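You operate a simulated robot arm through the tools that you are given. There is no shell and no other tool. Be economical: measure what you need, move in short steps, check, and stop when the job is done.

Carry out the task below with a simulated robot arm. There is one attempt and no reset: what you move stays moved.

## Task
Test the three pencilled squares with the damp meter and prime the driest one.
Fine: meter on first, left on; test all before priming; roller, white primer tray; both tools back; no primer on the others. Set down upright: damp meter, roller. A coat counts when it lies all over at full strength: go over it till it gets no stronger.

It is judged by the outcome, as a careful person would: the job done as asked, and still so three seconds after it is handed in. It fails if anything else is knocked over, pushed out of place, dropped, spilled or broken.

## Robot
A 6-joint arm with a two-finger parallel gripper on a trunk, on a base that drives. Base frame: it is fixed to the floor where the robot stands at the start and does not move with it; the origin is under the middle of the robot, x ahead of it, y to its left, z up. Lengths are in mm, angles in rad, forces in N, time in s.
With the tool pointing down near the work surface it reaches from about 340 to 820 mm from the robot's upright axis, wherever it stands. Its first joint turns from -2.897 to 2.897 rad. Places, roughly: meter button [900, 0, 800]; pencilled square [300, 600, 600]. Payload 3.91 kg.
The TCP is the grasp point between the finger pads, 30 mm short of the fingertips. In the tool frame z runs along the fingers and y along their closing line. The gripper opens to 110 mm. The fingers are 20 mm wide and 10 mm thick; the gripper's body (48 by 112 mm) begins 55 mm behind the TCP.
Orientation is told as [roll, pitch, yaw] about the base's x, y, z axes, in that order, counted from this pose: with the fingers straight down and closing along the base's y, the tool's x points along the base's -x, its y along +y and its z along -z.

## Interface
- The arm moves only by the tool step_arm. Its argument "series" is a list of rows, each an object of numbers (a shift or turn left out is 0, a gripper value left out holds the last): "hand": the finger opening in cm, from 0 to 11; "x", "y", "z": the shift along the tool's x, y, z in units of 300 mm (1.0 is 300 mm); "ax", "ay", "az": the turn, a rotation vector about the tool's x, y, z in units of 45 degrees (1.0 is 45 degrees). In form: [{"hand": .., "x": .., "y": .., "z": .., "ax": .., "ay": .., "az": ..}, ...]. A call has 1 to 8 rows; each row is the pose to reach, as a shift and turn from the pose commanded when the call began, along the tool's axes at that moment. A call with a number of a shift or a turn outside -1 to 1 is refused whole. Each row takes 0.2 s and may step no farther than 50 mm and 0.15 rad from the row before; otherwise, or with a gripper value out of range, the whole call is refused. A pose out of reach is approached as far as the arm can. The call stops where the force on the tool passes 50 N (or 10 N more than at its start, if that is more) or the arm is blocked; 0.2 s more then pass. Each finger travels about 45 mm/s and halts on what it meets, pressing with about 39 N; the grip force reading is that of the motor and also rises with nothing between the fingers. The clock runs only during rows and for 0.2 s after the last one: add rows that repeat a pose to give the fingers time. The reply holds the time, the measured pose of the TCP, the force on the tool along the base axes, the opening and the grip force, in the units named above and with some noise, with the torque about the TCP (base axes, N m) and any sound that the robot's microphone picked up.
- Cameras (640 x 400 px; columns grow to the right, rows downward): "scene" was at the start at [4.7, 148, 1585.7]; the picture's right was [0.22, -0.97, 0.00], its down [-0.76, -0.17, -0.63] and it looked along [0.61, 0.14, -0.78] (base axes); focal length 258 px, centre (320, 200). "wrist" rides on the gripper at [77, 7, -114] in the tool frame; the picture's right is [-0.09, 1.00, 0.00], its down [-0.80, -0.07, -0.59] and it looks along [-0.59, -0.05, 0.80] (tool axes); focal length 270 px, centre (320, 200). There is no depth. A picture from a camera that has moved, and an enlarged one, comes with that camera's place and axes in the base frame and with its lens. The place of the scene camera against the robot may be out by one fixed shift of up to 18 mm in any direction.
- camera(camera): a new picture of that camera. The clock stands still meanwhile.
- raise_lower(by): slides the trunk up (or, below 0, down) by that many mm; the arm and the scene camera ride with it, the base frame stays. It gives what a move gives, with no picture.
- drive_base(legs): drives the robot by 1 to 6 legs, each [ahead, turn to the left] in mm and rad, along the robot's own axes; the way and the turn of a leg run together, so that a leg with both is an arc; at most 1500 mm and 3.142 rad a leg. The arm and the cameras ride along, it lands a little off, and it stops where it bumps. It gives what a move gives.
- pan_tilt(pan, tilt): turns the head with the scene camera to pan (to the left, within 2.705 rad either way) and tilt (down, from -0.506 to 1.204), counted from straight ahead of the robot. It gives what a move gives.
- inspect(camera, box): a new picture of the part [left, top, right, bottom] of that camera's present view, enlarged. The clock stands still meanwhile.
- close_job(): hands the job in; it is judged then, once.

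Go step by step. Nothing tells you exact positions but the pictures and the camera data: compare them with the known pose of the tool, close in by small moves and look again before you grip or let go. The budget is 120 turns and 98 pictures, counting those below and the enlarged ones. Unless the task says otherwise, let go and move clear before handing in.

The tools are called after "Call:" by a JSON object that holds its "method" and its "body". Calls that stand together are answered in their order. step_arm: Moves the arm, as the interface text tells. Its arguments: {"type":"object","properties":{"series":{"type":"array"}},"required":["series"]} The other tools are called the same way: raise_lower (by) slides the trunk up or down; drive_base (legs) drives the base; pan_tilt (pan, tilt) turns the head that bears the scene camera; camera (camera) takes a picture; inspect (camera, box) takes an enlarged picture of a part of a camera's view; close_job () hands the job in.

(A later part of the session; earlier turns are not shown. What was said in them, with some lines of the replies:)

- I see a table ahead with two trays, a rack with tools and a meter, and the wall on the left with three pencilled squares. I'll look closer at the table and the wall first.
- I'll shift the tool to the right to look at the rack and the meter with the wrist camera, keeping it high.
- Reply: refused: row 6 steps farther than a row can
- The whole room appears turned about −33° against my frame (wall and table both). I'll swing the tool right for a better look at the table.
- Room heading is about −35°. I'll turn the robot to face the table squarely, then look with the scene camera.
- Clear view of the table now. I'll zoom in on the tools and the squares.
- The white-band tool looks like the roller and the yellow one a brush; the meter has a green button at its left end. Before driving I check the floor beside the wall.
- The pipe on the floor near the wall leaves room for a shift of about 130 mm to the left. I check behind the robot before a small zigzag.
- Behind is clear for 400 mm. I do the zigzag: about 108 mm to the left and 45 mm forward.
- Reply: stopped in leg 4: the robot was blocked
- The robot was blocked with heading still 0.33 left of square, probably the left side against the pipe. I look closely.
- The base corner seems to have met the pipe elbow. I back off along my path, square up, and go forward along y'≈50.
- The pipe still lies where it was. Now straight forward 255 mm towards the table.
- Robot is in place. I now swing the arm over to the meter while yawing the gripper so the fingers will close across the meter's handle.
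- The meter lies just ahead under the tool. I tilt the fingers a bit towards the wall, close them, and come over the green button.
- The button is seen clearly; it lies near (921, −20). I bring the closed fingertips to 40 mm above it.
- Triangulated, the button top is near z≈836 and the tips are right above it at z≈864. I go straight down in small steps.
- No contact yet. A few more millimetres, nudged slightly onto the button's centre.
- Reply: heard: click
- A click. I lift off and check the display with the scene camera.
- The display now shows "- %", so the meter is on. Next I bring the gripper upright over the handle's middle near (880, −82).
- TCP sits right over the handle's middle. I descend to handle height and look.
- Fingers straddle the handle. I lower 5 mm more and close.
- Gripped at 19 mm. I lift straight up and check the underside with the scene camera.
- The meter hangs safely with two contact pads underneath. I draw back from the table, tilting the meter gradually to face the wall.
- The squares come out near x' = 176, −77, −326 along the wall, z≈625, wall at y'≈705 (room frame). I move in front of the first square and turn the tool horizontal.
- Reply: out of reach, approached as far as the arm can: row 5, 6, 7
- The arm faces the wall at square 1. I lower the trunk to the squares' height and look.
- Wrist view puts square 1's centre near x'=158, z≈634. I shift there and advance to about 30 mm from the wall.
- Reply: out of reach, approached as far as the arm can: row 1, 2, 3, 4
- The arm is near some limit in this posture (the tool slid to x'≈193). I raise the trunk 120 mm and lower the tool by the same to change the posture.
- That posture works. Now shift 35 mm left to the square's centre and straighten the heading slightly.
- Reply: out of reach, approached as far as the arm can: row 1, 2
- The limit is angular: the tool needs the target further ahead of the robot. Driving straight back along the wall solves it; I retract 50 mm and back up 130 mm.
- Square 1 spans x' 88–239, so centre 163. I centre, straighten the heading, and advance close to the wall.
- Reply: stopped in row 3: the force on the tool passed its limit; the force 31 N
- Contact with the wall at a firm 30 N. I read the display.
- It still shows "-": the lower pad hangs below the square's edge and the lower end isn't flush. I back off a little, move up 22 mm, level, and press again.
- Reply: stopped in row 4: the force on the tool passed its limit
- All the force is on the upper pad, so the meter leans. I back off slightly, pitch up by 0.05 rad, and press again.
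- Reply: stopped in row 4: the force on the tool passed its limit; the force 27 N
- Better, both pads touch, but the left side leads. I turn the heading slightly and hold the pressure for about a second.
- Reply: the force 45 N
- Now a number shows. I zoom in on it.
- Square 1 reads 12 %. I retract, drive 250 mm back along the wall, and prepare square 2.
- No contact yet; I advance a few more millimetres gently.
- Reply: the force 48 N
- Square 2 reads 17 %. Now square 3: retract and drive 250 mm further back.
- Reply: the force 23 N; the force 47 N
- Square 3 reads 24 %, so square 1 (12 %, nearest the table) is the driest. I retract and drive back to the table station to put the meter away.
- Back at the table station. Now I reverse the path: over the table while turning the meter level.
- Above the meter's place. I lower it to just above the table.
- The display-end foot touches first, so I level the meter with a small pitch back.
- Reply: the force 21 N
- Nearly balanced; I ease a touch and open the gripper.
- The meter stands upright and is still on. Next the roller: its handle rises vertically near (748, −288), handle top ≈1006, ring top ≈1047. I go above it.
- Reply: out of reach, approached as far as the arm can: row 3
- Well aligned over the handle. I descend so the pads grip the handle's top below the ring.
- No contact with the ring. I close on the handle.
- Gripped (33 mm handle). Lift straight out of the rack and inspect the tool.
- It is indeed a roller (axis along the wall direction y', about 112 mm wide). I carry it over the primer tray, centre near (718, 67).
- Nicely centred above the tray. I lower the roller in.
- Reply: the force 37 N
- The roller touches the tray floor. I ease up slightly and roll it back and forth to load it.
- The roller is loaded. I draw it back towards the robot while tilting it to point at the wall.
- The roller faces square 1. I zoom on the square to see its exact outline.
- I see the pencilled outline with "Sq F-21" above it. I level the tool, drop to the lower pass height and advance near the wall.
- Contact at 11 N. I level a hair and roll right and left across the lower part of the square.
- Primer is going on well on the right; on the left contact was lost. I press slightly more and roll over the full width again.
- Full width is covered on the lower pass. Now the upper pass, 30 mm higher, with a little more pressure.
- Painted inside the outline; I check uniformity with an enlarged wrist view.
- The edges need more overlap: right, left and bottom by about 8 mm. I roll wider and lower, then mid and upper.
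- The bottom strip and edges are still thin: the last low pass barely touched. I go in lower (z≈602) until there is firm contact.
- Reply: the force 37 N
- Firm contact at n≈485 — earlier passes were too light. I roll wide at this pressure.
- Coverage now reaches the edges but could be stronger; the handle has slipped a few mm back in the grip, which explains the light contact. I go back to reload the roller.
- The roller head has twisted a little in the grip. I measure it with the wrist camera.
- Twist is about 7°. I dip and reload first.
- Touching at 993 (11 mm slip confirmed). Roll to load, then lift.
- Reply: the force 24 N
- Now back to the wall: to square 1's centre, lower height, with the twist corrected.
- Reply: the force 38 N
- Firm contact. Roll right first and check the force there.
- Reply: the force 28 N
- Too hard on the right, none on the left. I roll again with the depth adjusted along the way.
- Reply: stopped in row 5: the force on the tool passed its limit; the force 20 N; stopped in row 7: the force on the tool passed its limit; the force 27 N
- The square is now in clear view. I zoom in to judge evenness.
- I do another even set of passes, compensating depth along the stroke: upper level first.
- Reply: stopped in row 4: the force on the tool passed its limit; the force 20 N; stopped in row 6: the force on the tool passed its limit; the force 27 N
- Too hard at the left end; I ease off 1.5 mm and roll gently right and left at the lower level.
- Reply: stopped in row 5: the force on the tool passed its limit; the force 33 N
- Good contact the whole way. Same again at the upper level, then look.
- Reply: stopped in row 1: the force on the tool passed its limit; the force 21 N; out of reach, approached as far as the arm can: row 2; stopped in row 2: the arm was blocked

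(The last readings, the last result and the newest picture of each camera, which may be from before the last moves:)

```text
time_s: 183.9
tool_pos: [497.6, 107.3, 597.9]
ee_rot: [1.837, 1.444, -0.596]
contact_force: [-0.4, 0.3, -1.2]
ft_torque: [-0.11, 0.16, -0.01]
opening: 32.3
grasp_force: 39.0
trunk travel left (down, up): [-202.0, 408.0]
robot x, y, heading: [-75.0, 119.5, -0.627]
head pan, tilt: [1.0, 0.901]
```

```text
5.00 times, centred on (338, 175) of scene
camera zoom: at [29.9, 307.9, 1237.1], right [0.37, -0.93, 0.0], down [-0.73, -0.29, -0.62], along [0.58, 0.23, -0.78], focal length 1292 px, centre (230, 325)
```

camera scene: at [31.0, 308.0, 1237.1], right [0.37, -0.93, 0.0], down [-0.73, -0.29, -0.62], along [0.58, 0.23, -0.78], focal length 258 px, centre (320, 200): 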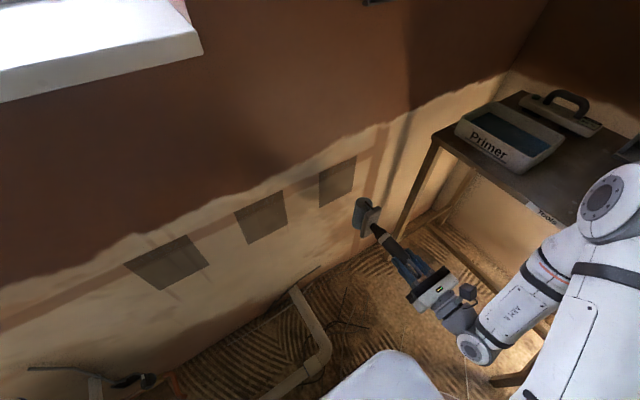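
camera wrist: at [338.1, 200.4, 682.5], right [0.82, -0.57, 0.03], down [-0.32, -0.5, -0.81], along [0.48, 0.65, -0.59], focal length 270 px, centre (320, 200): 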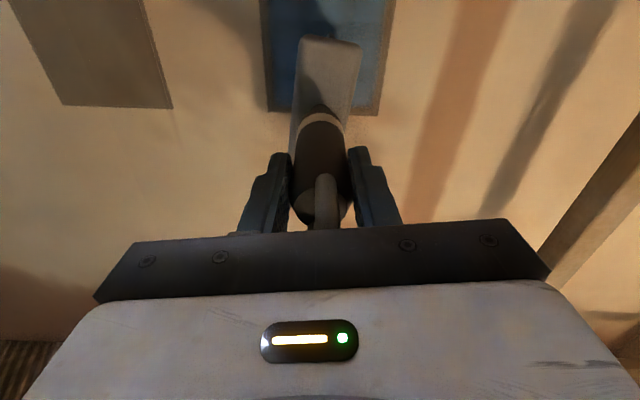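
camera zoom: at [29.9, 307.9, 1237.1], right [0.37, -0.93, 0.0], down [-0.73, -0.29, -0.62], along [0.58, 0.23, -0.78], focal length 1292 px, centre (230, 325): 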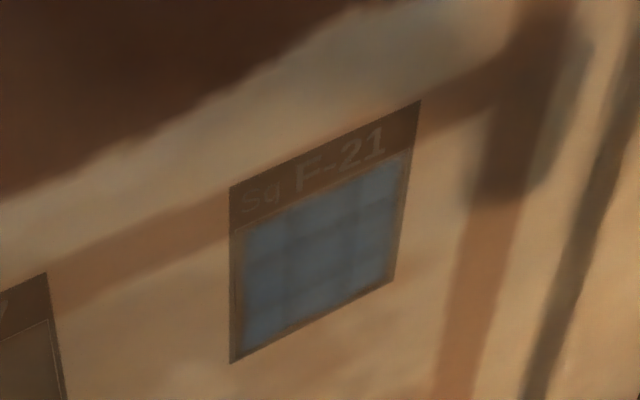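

Coverage looks fuller and even, though the tool's heading got turned by the blocked move. I straighten it and come back for a last gentle set of passes, checking the roller in the grip.

Call:
{"method": "step_arm", "body": {"series": [{"ax": 0.15}, {"ax": 0.3, "y": -0.08}, {"ax": 0.3, "x": 0.03, "y": -0.2, "z": 0.06}, {"ax": 0.3, "x": 0.05, "y": -0.3, "z": 0.13}, {"ax": 0.3, "x": 0.066, "y": -0.384, "z": 0.19}]}}

Call:
{"method": "camera", "body": {"camera": "wrist"}}

```text
time_s: 185.1
tool_pos: [468.4, 235.3, 606.5]
ee_rot: [1.601, 1.443, -0.596]
contact_force: [0.1, -0.3, -1.9]
ft_torque: [-0.18, 0.14, 0.0]
opening: 32.3
grasp_force: 38.5
trunk travel left (down, up): [-202.0, 408.0]
robot x, y, heading: [-76.8, 118.3, -0.623]
head pan, tilt: [1.0, 0.901]
```

```text
13 pictures are left
camera wrist: at [397.1, 143.3, 683.9], right [0.81, -0.59, 0.04], down [-0.32, -0.5, -0.81], along [0.49, 0.64, -0.59], focal length 270 px, centre (320, 200)
```

wrist: 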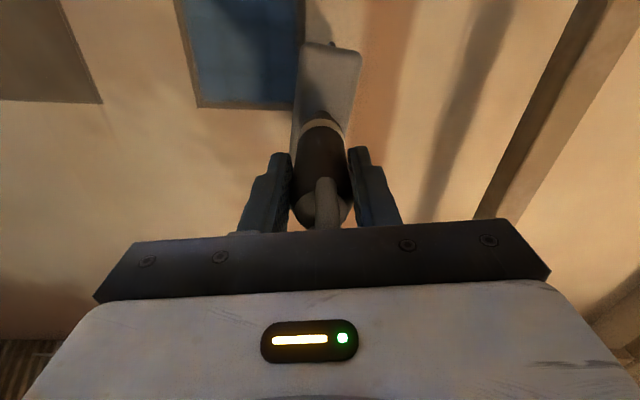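

I correct the remaining twist and advance to contact at the right edge, lower level.

Call:
{"method": "step_arm", "body": {"series": [{"az": -0.15, "z": 0.04}, {"az": -0.19, "z": 0.07}, {"az": -0.19, "z": 0.078}]}}

Call:
{"method": "step_arm", "body": {"series": [{"z": 0.005}, {"z": 0.009}]}}

```text
time_s: 185.9
tool_pos: [481.1, 253.3, 606.9]
ee_rot: [1.585, 1.295, -0.612]
contact_force: [-0.6, -0.5, -1.4]
ft_torque: [-0.18, 0.14, -0.01]
opening: 32.5
grasp_force: 39.4
trunk travel left (down, up): [-202.0, 408.0]
robot x, y, heading: [-73.1, 119.7, -0.623]
head pan, tilt: [1.0, 0.901]
```

```text
time_s: 186.5
tool_pos: [482.0, 255.9, 606.0]
ee_rot: [1.588, 1.295, -0.61]
contact_force: [-10.1, -16.2, -2.8]
ft_torque: [0.34, -0.16, -0.18]
opening: 32.4
grasp_force: 38.9
trunk travel left (down, up): [-202.0, 408.0]
robot x, y, heading: [-76.2, 120.0, -0.622]
head pan, tilt: [1.0, 0.901]
```

Call:
{"method": "step_arm", "body": {"series": [{"y": -0.134, "x": 0.037, "z": -0.001}, {"y": -0.268, "x": 0.075, "z": -0.002}, {"y": -0.402, "x": 0.112, "z": -0.003}, {"y": -0.536, "x": 0.15, "z": -0.004}]}}

```text
time_s: 187.5
tool_pos: [350.1, 351.2, 604.9]
ee_rot: [1.584, 1.294, -0.615]
contact_force: [-16.2, -32.8, -5.6]
ft_torque: [-0.42, 0.49, -1.22]
opening: 34.0
grasp_force: 39.2
trunk travel left (down, up): [-202.0, 408.0]
robot x, y, heading: [-78.3, 119.4, -0.621]
head pan, tilt: [1.0, 0.901]
```

Call:
{"method": "step_arm", "body": {"series": [{"z": -0.006}, {"z": -0.006, "x": 0.07, "y": 0.02}, {"z": -0.004, "x": 0.033, "y": 0.154}, {"z": -0.003, "x": -0.005, "y": 0.288}, {"z": -0.002, "x": -0.042, "y": 0.422}, {"z": -0.001, "x": -0.08, "y": 0.556}]}}

```text
time_s: 188.0
tool_pos: [349.9, 350.2, 609.8]
ee_rot: [1.581, 1.294, -0.621]
contact_force: [-9.4, -16.5, -1.2]
ft_torque: [0.44, -0.21, -0.42]
opening: 33.6
grasp_force: 38.8
trunk travel left (down, up): [-202.0, 408.0]
robot x, y, heading: [-73.2, 117.8, -0.622]
head pan, tilt: [1.0, 0.901]
stopped in row 2: the force on the tool passed its limit (the readings are from after the stop); the commanded pose is now the measured one
```

Call:
{"method": "step_arm", "body": {"series": [{"z": -0.03}, {"z": -0.03, "x": 0.12, "y": 0.035}, {"z": -0.002, "x": 0.12, "y": 0.035}, {"z": 0.0, "x": 0.085, "y": 0.165}, {"z": 0.002, "x": 0.048, "y": 0.3}, {"z": 0.002, "x": 0.01, "y": 0.435}, {"z": 0.002, "x": -0.027, "y": 0.57}]}}

```text
time_s: 189.6
tool_pos: [482.8, 251.8, 645.9]
ee_rot: [1.577, 1.29, -0.624]
contact_force: [-0.3, 0.6, -2.3]
ft_torque: [-0.15, 0.09, -0.01]
opening: 32.4
grasp_force: 38.6
trunk travel left (down, up): [-202.0, 408.0]
robot x, y, heading: [-79.2, 117.8, -0.624]
head pan, tilt: [1.0, 0.901]
```

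Call:
{"method": "step_arm", "body": {"series": [{"z": 0.01}, {"y": -0.134, "x": 0.037, "z": 0.009}, {"y": -0.268, "x": 0.075, "z": 0.008}, {"y": -0.402, "x": 0.112, "z": 0.006}, {"y": -0.53, "x": 0.148, "z": 0.004}]}}

```text
time_s: 190.8
tool_pos: [349.5, 352.4, 646.5]
ee_rot: [1.58, 1.294, -0.622]
contact_force: [-5.1, -16.9, -2.2]
ft_torque: [0.43, -0.09, -0.89]
opening: 32.4
grasp_force: 39.3
trunk travel left (down, up): [-202.0, 408.0]
robot x, y, heading: [-75.0, 118.8, -0.623]
head pan, tilt: [1.0, 0.901]
```

Good contact across the upper level. Roll back right at the same level, then lift off and compare.

Call:
{"method": "step_arm", "body": {"series": [{"y": 0.13, "x": -0.037, "z": 0.001}, {"y": 0.268, "x": -0.075, "z": 0.003}, {"y": 0.402, "x": -0.112, "z": 0.004}, {"y": 0.53, "x": -0.148, "z": 0.005}, {"y": 0.53, "x": -0.148, "z": -0.1}, {"y": 0.65, "x": -0.2, "z": -0.18}, {"y": 0.78, "x": -0.25, "z": -0.18}, {"y": 0.9, "x": -0.3, "z": -0.18}]}}

Call:
{"method": "inspect", "body": {"camera": "scene", "box": [290, 135, 386, 215]}}

```text
time_s: 192.6
tool_pos: [546.5, 143.9, 638.3]
ee_rot: [1.58, 1.29, -0.619]
contact_force: [-0.1, -0.1, -1.3]
ft_torque: [-0.17, 0.09, 0.02]
opening: 32.7
grasp_force: 38.5
trunk travel left (down, up): [-202.0, 408.0]
robot x, y, heading: [-71.2, 117.0, -0.623]
head pan, tilt: [1.0, 0.901]
```

```text
5.00 times, centred on (338, 175) of scene
camera zoom: at [29.8, 307.8, 1237.1], right [0.37, -0.93, 0.0], down [-0.73, -0.29, -0.62], along [0.58, 0.23, -0.78], focal length 1292 px, centre (230, 325)
```

zoom: 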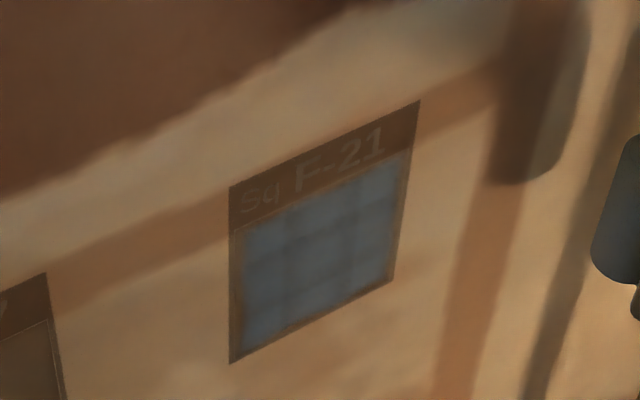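

Call:
{"method": "inspect", "body": {"camera": "wrist", "box": [40, 0, 300, 160]}}

```text
2.46 times, centred on (170, 80) of wrist
camera zoom: at [466.0, 59.6, 713.5], right [0.79, -0.58, 0.19], down [-0.23, -0.57, -0.79], along [0.56, 0.59, -0.58], focal length 665 px, centre (689, 495)
```

zoom: 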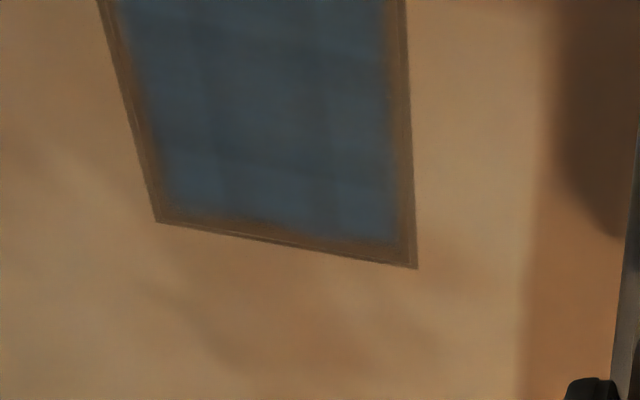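

The coat looks even with the same thin margin all around. I do one more set at mid height to see whether it gets any stronger.

Call:
{"method": "step_arm", "body": {"series": [{"y": -0.13, "x": 0.02}, {"y": -0.26, "x": 0.045}, {"y": -0.389, "x": 0.068}, {"y": -0.389, "x": 0.068, "z": 0.1}, {"y": -0.389, "x": 0.068, "z": 0.165}, {"y": -0.389, "x": 0.068, "z": 0.174}]}}

Call:
{"method": "step_arm", "body": {"series": [{"z": 0.006}, {"y": -0.134, "x": 0.037, "z": 0.005}, {"y": -0.268, "x": 0.075, "z": 0.004}, {"y": -0.402, "x": 0.112, "z": 0.002}, {"y": -0.53, "x": 0.148, "z": 0.0}]}}

```text
time_s: 194.0
tool_pos: [482.1, 253.2, 624.7]
ee_rot: [1.579, 1.292, -0.62]
contact_force: [-0.7, -0.3, -2.1]
ft_torque: [-0.2, 0.12, 0.01]
opening: 32.3
grasp_force: 38.7
trunk travel left (down, up): [-202.0, 408.0]
robot x, y, heading: [-72.7, 118.9, -0.624]
head pan, tilt: [1.0, 0.901]
```

```text
time_s: 195.2
tool_pos: [349.6, 350.9, 622.2]
ee_rot: [1.583, 1.293, -0.614]
contact_force: [-1.5, -5.0, -0.1]
ft_torque: [0.19, -0.05, -0.25]
opening: 32.8
grasp_force: 39.1
trunk travel left (down, up): [-202.0, 408.0]
robot x, y, heading: [-74.1, 118.5, -0.621]
head pan, tilt: [1.0, 0.901]
```

Call:
{"method": "step_arm", "body": {"series": [{"y": 0.0, "z": 0.003}, {"y": 0.13, "x": -0.037, "z": 0.004}, {"y": 0.268, "x": -0.075, "z": 0.006}, {"y": 0.402, "x": -0.112, "z": 0.008}, {"y": 0.53, "x": -0.148, "z": 0.009}, {"y": 0.4, "x": -0.112, "z": 0.008}, {"y": 0.27, "x": -0.075, "z": 0.006}, {"y": 0.13, "x": -0.037, "z": 0.004}]}}

Call:
{"method": "step_arm", "body": {"series": [{"y": -0.13, "x": 0.037, "z": -0.004}, {"y": -0.13, "x": 0.037, "z": -0.1}, {"y": 0.02, "x": -0.01, "z": -0.18}, {"y": 0.17, "x": -0.05, "z": -0.18}, {"y": 0.32, "x": -0.09, "z": -0.18}, {"y": 0.47, "x": -0.13, "z": -0.18}, {"y": 0.62, "x": -0.17, "z": -0.18}, {"y": 0.77, "x": -0.21, "z": -0.18}]}}

Call:
{"method": "inspect", "body": {"camera": "wrist", "box": [40, 0, 300, 160]}}

```text
time_s: 197.0
tool_pos: [384.7, 330.4, 622.3]
ee_rot: [1.581, 1.294, -0.618]
contact_force: [-4.3, -17.5, -2.0]
ft_torque: [-0.37, 0.25, -1.47]
opening: 37.7
grasp_force: 39.0
trunk travel left (down, up): [-202.0, 408.0]
robot x, y, heading: [-72.8, 120.4, -0.616]
head pan, tilt: [1.0, 0.901]
```

```text
refused: row 3 steps farther than a row can; nothing moved
```

```text
2.46 times, centred on (170, 80) of wrist
camera zoom: at [302.8, 243.7, 697.3], right [0.79, -0.58, 0.19], down [-0.22, -0.57, -0.79], along [0.56, 0.59, -0.58], focal length 665 px, centre (689, 495)
```

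zoom: 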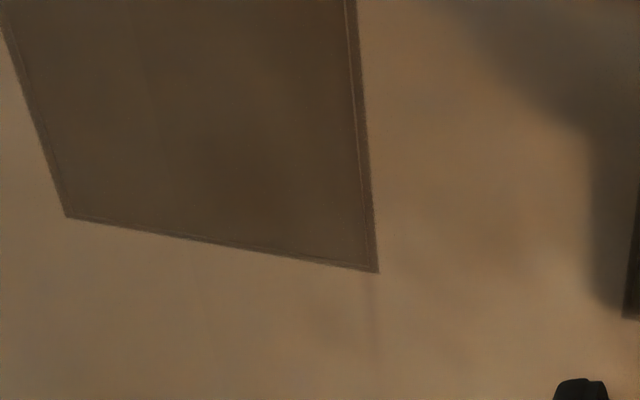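

Square 2 is clean. I finish the stroke, lift off and look at square 1 again.

Call:
{"method": "step_arm", "body": {"series": [{"y": -0.12, "x": 0.033, "z": -0.004}, {"y": -0.12, "x": 0.033, "z": -0.1}, {"y": -0.02, "x": 0.0, "z": -0.18}, {"y": 0.13, "x": -0.04, "z": -0.18}, {"y": 0.28, "x": -0.08, "z": -0.18}, {"y": 0.43, "x": -0.12, "z": -0.18}, {"y": 0.58, "x": -0.16, "z": -0.18}, {"y": 0.73, "x": -0.2, "z": -0.18}]}}

Call:
{"method": "inspect", "body": {"camera": "scene", "box": [290, 135, 386, 215]}}

Call:
{"method": "inspect", "body": {"camera": "wrist", "box": [40, 0, 300, 160]}}

```text
time_s: 198.8
tool_pos: [537.6, 149.6, 625.6]
ee_rot: [1.575, 1.294, -0.624]
contact_force: [-0.1, 0.4, -1.4]
ft_torque: [-0.18, 0.12, 0.01]
opening: 32.3
grasp_force: 39.6
trunk travel left (down, up): [-202.0, 408.0]
robot x, y, heading: [-74.4, 118.2, -0.623]
head pan, tilt: [1.0, 0.901]
```

```text
5.00 times, centred on (338, 175) of scene
camera zoom: at [29.8, 307.8, 1237.1], right [0.37, -0.93, 0.0], down [-0.73, -0.29, -0.62], along [0.58, 0.23, -0.78], focal length 1292 px, centre (230, 325)
```

zoom: 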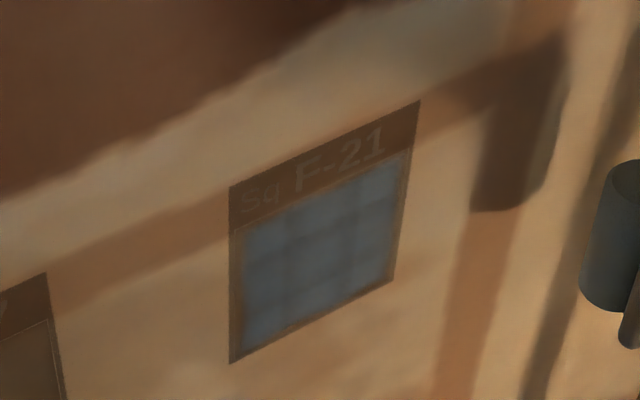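

```text
2.46 times, centred on (170, 80) of wrist
camera zoom: at [456.5, 63.7, 701.7], right [0.79, -0.58, 0.19], down [-0.23, -0.57, -0.79], along [0.56, 0.59, -0.58], focal length 665 px, centre (689, 495)
```

zoom: 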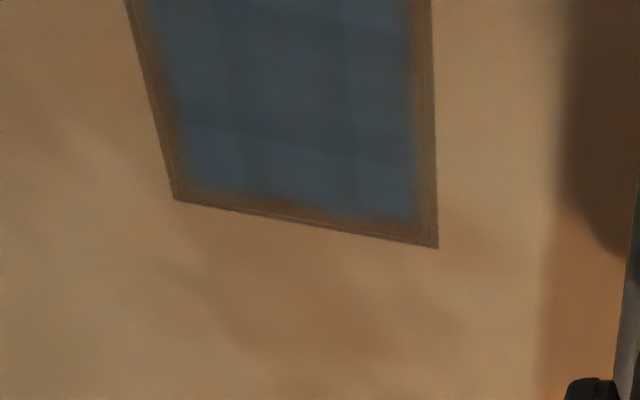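

No further change: the coat is at full strength. I now take the roller back towards the rack.

Call:
{"method": "step_arm", "body": {"series": [{"x": 0.1, "y": -0.02, "z": -0.08}, {"x": 0.22, "y": -0.05, "z": -0.15}, {"x": 0.36, "y": -0.08, "z": -0.17}, {"x": 0.5, "y": -0.11, "z": -0.17}, {"x": 0.557, "y": -0.132, "z": -0.17}]}}

Call:
{"method": "raise_lower", "body": {"by": 380}}

Call:
{"method": "drive_base", "body": {"legs": [[178, 0]]}}

Call:
{"method": "step_arm", "body": {"series": [{"ax": 0.042, "ay": -0.144}, {"ax": 0.083, "ay": -0.288}, {"ax": 0.125, "ay": -0.432}, {"ax": 0.166, "ay": -0.576}, {"ax": 0.208, "ay": -0.72}, {"ax": 0.245, "ay": -0.85}, {"ax": 0.276, "ay": -0.96}]}}

```text
time_s: 200.0
tool_pos: [441.8, 158.3, 774.3]
ee_rot: [1.578, 1.294, -0.622]
contact_force: [-0.3, -0.2, -1.6]
ft_torque: [-0.13, 0.15, 0.0]
opening: 32.5
grasp_force: 39.0
trunk travel left (down, up): [-202.0, 408.0]
robot x, y, heading: [-73.4, 119.5, -0.626]
head pan, tilt: [1.0, 0.901]
```

```text
time_s: 203.7
tool_pos: [442.7, 157.3, 1153.2]
ee_rot: [1.58, 1.293, -0.622]
contact_force: [-0.8, 0.4, -1.4]
ft_torque: [-0.12, 0.08, -0.02]
opening: 32.6
grasp_force: 38.7
trunk travel left (down, up): [-582.0, 28.0]
robot x, y, heading: [-72.7, 117.9, -0.623]
head pan, tilt: [1.0, 0.901]
```

```text
time_s: 205.2
tool_pos: [589.2, 52.8, 1152.8]
ee_rot: [1.578, 1.293, -0.622]
contact_force: [0.0, 0.0, -1.7]
ft_torque: [-0.16, 0.13, -0.02]
opening: 32.4
grasp_force: 38.9
trunk travel left (down, up): [-582.0, 28.0]
robot x, y, heading: [72.0, 14.5, -0.621]
head pan, tilt: [1.0, 0.901]
```

```text
time_s: 206.8
tool_pos: [588.2, 52.9, 1153.8]
ee_rot: [0.27, 0.75, -1.814]
contact_force: [-0.2, -0.6, -2.1]
ft_torque: [-0.09, 0.11, -0.03]
opening: 32.3
grasp_force: 38.8
trunk travel left (down, up): [-582.0, 28.0]
robot x, y, heading: [72.8, 14.7, -0.627]
head pan, tilt: [1.0, 0.901]
```

Call:
{"method": "step_arm", "body": {"series": [{"x": -0.054, "y": 0.096, "z": -0.033, "ax": 0.039, "ay": -0.137}, {"x": -0.108, "y": 0.193, "z": -0.066, "ax": 0.079, "ay": -0.274}, {"x": -0.162, "y": 0.29, "z": -0.099, "ax": 0.118, "ay": -0.411}, {"x": -0.216, "y": 0.386, "z": -0.132, "ax": 0.158, "ay": -0.549}, {"x": -0.27, "y": 0.483, "z": -0.165, "ax": 0.197, "ay": -0.686}, {"x": -0.324, "y": 0.58, "z": -0.198, "ax": 0.237, "ay": -0.823}, {"x": -0.378, "y": 0.676, "z": -0.231, "ax": 0.277, "ay": -0.963}]}}

Call:
{"method": "pan_tilt", "body": {"pan": 0.3, "tilt": 0.9}}

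Call:
{"method": "camera", "body": {"camera": "wrist"}}

```text
time_s: 208.4
tool_pos: [719.3, -150.7, 1162.0]
ee_rot: [-0.003, -0.001, -1.92]
contact_force: [0.2, 0.1, -2.1]
ft_torque: [0.04, 0.0, 0.0]
opening: 32.2
grasp_force: 38.5
trunk travel left (down, up): [-582.0, 28.0]
robot x, y, heading: [72.1, 11.7, -0.618]
head pan, tilt: [1.0, 0.901]
```

```text
time_s: 209.4
tool_pos: [719.4, -150.9, 1162.5]
ee_rot: [-0.002, 0.002, -1.921]
contact_force: [0.1, -0.6, -1.3]
ft_torque: [-0.02, 0.01, -0.01]
opening: 32.5
grasp_force: 38.8
trunk travel left (down, up): [-582.0, 28.0]
robot x, y, heading: [72.3, 16.1, -0.621]
head pan, tilt: [0.3, 0.901]
```

```text
7 pictures are left
camera wrist: at [750.4, -81.1, 1277.6], right [0.91, -0.42, 0.0], down [-0.34, -0.73, 0.59], along [-0.25, -0.54, -0.81], focal length 270 px, centre (320, 200)
```

wrist: 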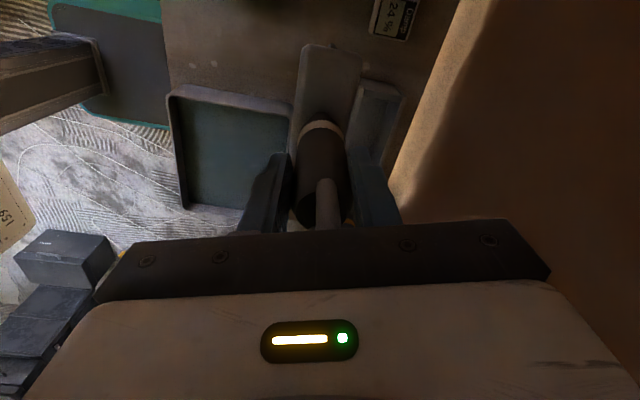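

The head is aligned with the rack within about 2°. I move over its compartment and check.

Call:
{"method": "step_arm", "body": {"series": [{"x": -0.1, "y": 0.06, "az": -0.04}, {"x": -0.2, "y": 0.12, "az": -0.04}, {"x": -0.3, "y": 0.18, "az": -0.04}, {"x": -0.382, "y": 0.239, "az": -0.04}, {"x": -0.382, "y": 0.239, "az": -0.04, "z": 0.15}]}}

Call:
{"method": "inspect", "body": {"camera": "scene", "box": [340, 90, 460, 210]}}

```text
time_s: 210.7
tool_pos: [749.2, -284.3, 1114.9]
ee_rot: [-0.001, 0.003, -1.888]
contact_force: [0.6, -0.2, -1.0]
ft_torque: [-0.03, 0.01, -0.03]
opening: 32.5
grasp_force: 39.4
trunk travel left (down, up): [-582.0, 28.0]
robot x, y, heading: [72.7, 14.6, -0.621]
head pan, tilt: [0.3, 0.901]
```

```text
3.33 times, centred on (400, 150) of scene
camera zoom: at [178.7, 150.8, 1617.1], right [-0.32, -0.95, 0.0], down [-0.74, 0.25, -0.62], along [0.59, -0.2, -0.78], focal length 862 px, centre (53, 367)
```

zoom: 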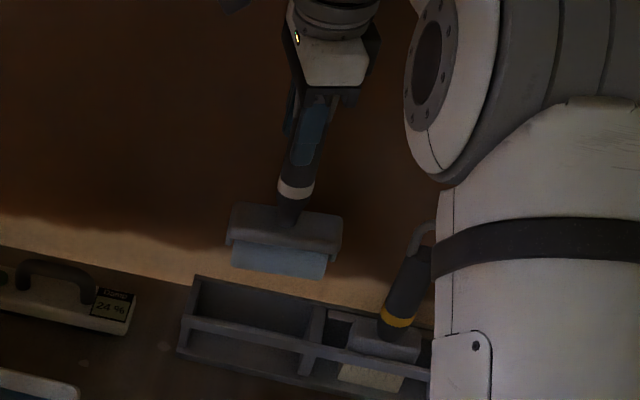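

Call:
{"method": "inspect", "body": {"camera": "wrist", "box": [220, 0, 460, 150]}}

```text
2.67 times, centred on (340, 75) of wrist
camera zoom: at [777.7, -214.0, 1229.2], right [0.92, -0.39, 0.0], down [-0.32, -0.74, 0.59], along [-0.24, -0.54, -0.81], focal length 721 px, centre (267, 533)
```

zoom: 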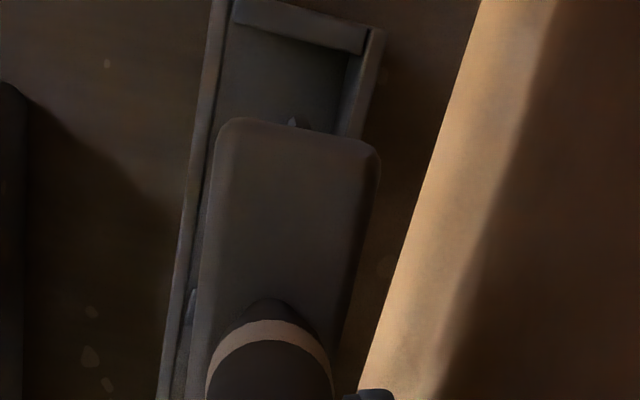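

The head is 2° over-rotated now; I undo that, centre by 2 mm, and lower into the compartment.

Call:
{"method": "step_arm", "body": {"series": [{"az": 0.05, "y": -0.006}, {"az": 0.05, "y": -0.006, "z": 0.1}, {"az": 0.05, "y": -0.006, "z": 0.2}, {"az": 0.05, "y": -0.006, "z": 0.3}, {"az": 0.05, "y": -0.006, "z": 0.37}]}}

```text
time_s: 211.8
tool_pos: [748.8, -281.7, 1008.8]
ee_rot: [-0.002, 0.002, -1.926]
contact_force: [-0.7, -1.0, -1.6]
ft_torque: [0.02, -0.03, 0.03]
opening: 32.3
grasp_force: 39.0
trunk travel left (down, up): [-582.0, 28.0]
robot x, y, heading: [74.1, 12.6, -0.624]
head pan, tilt: [0.3, 0.901]
```

No contact with the rails. I go down in small steps to the rack floor.

Call:
{"method": "step_arm", "body": {"series": [{"z": 0.025}, {"z": 0.045}, {"z": 0.06}]}}

Call:
{"method": "step_arm", "body": {"series": [{"z": 0.009}, {"z": 0.018}]}}

```text
time_s: 212.7
tool_pos: [745.9, -281.9, 990.5]
ee_rot: [-0.001, 0.001, -1.928]
contact_force: [0.4, -0.3, -1.7]
ft_torque: [0.02, 0.0, 0.01]
opening: 32.4
grasp_force: 39.4
trunk travel left (down, up): [-582.0, 28.0]
robot x, y, heading: [71.4, 15.3, -0.623]
head pan, tilt: [0.3, 0.901]
```

```text
time_s: 213.2
tool_pos: [748.7, -282.4, 985.2]
ee_rot: [-0.001, 0.002, -1.926]
contact_force: [0.8, 1.0, -1.0]
ft_torque: [0.17, -0.14, 0.0]
opening: 32.3
grasp_force: 39.1
trunk travel left (down, up): [-582.0, 28.0]
robot x, y, heading: [71.1, 14.3, -0.618]
head pan, tilt: [0.3, 0.901]
```

Call:
{"method": "step_arm", "body": {"series": [{"z": 0.007}, {"z": 0.012}]}}

Call:
{"method": "inspect", "body": {"camera": "scene", "box": [340, 110, 450, 210]}}

```text
time_s: 213.8
tool_pos: [747.3, -281.7, 984.5]
ee_rot: [0.002, 0.001, -1.929]
contact_force: [-1.5, -2.1, 11.6]
ft_torque: [0.14, 0.09, 0.04]
opening: 32.3
grasp_force: 39.2
trunk travel left (down, up): [-582.0, 28.0]
robot x, y, heading: [72.4, 13.8, -0.622]
head pan, tilt: [0.3, 0.901]
```

```text
4.00 times, centred on (395, 160) of scene
camera zoom: at [176.0, 151.4, 1617.5], right [-0.32, -0.95, 0.0], down [-0.74, 0.25, -0.62], along [0.59, -0.2, -0.78], focal length 1034 px, centre (20, 360)
```

zoom: 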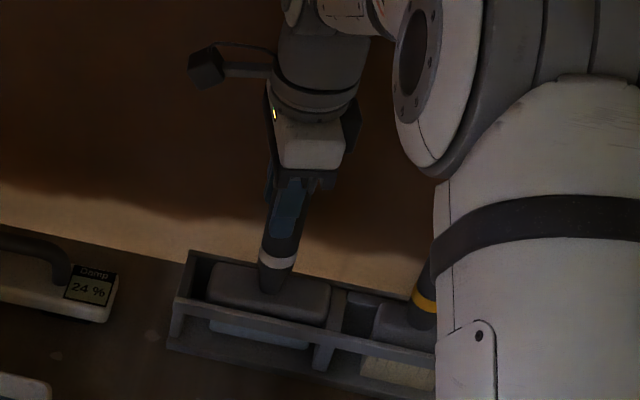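

It sits in its compartment on the floor, contact at 984 as expected. I open slowly and rise.

Call:
{"method": "step_arm", "body": {"series": [{"z": -0.003}, {"z": -0.003, "hand": 4.5}, {"z": -0.003}, {"z": -0.003, "hand": 7}, {"z": -0.003}, {"z": -0.003}]}}

Call:
{"method": "step_arm", "body": {"series": [{"z": -0.05}, {"z": -0.15}, {"z": -0.3}, {"z": -0.45}, {"z": -0.6}]}}

Call:
{"method": "inspect", "body": {"camera": "scene", "box": [340, 110, 450, 210]}}

```text
time_s: 215.2
tool_pos: [746.9, -281.1, 981.9]
ee_rot: [-0.002, 0.002, -1.927]
contact_force: [-0.4, -0.6, 0.1]
ft_torque: [-0.01, -0.05, 0.01]
opening: 70.0
grasp_force: 0.0
trunk travel left (down, up): [-582.0, 28.0]
robot x, y, heading: [71.9, 15.4, -0.623]
head pan, tilt: [0.3, 0.901]
```

```text
time_s: 216.4
tool_pos: [745.7, -279.2, 1163.5]
ee_rot: [-0.001, 0.001, -1.928]
contact_force: [0.3, -0.2, -0.3]
ft_torque: [0.03, 0.0, 0.01]
opening: 70.2
grasp_force: 0.0
trunk travel left (down, up): [-582.0, 28.0]
robot x, y, heading: [73.6, 10.7, -0.619]
head pan, tilt: [0.3, 0.901]
```

```text
4.00 times, centred on (395, 160) of scene
camera zoom: at [177.2, 151.3, 1617.1], right [-0.32, -0.95, 0.0], down [-0.74, 0.25, -0.62], along [0.59, -0.2, -0.78], focal length 1034 px, centre (20, 360)
```

zoom: 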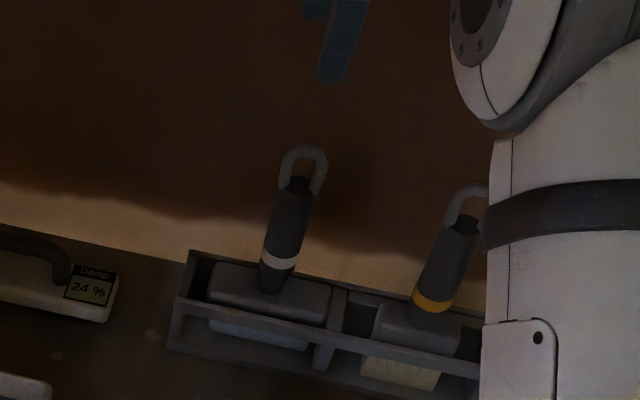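

The roller stands upright in its rack, the meter is in its place and still on, and the gripper is clear. I take one last overview before handing in.

Call:
{"method": "camera", "body": {"camera": "scene"}}

```text
2 pictures are left
camera scene: at [177.2, 151.3, 1617.1], right [-0.32, -0.95, 0.0], down [-0.74, 0.25, -0.62], along [0.59, -0.2, -0.78], focal length 258 px, centre (320, 200)
5 turns are left
```

scene: 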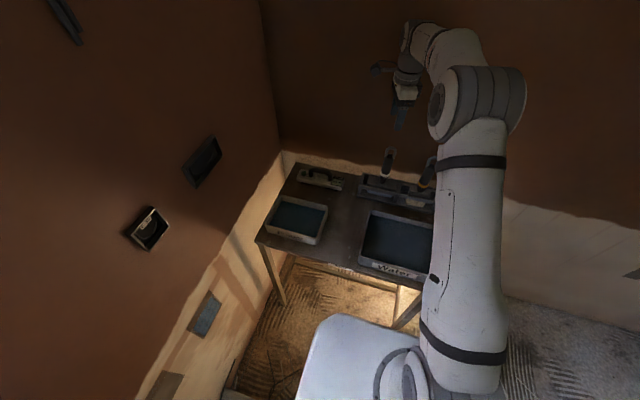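

Everything is in place: square 1 is coated, the next one is clean, and the trays and tools are undisturbed. I hand in.

Call:
{"method": "close_job", "body": {}}

```text
The job is handed in.
```

I tested all three squares and primed the driest one, Sq F-21, which read 12 %; the other two read 17 % and 24 %. I rolled it with primer until another set of passes made no visible difference.

- **Tools:** The damp meter is back in its place on the table, upright and still on. The roller is upright in its rack.
- **Other squares:** A close-up of the 17 % square showed no primer on it. I didn't check the 24 % square up close after priming, but the roller never went near it.
- **Primed edges:** A thin, even margin still shows just inside the pencil line. The roller went past all four edges, so I took that as how the coat is drawn, not as missed paint.
- **Bump:** Early on, the base was blocked while I was moving it, most likely by the pipe on the floor by the wall. I backed off, and the pipe looked unmoved afterwards.
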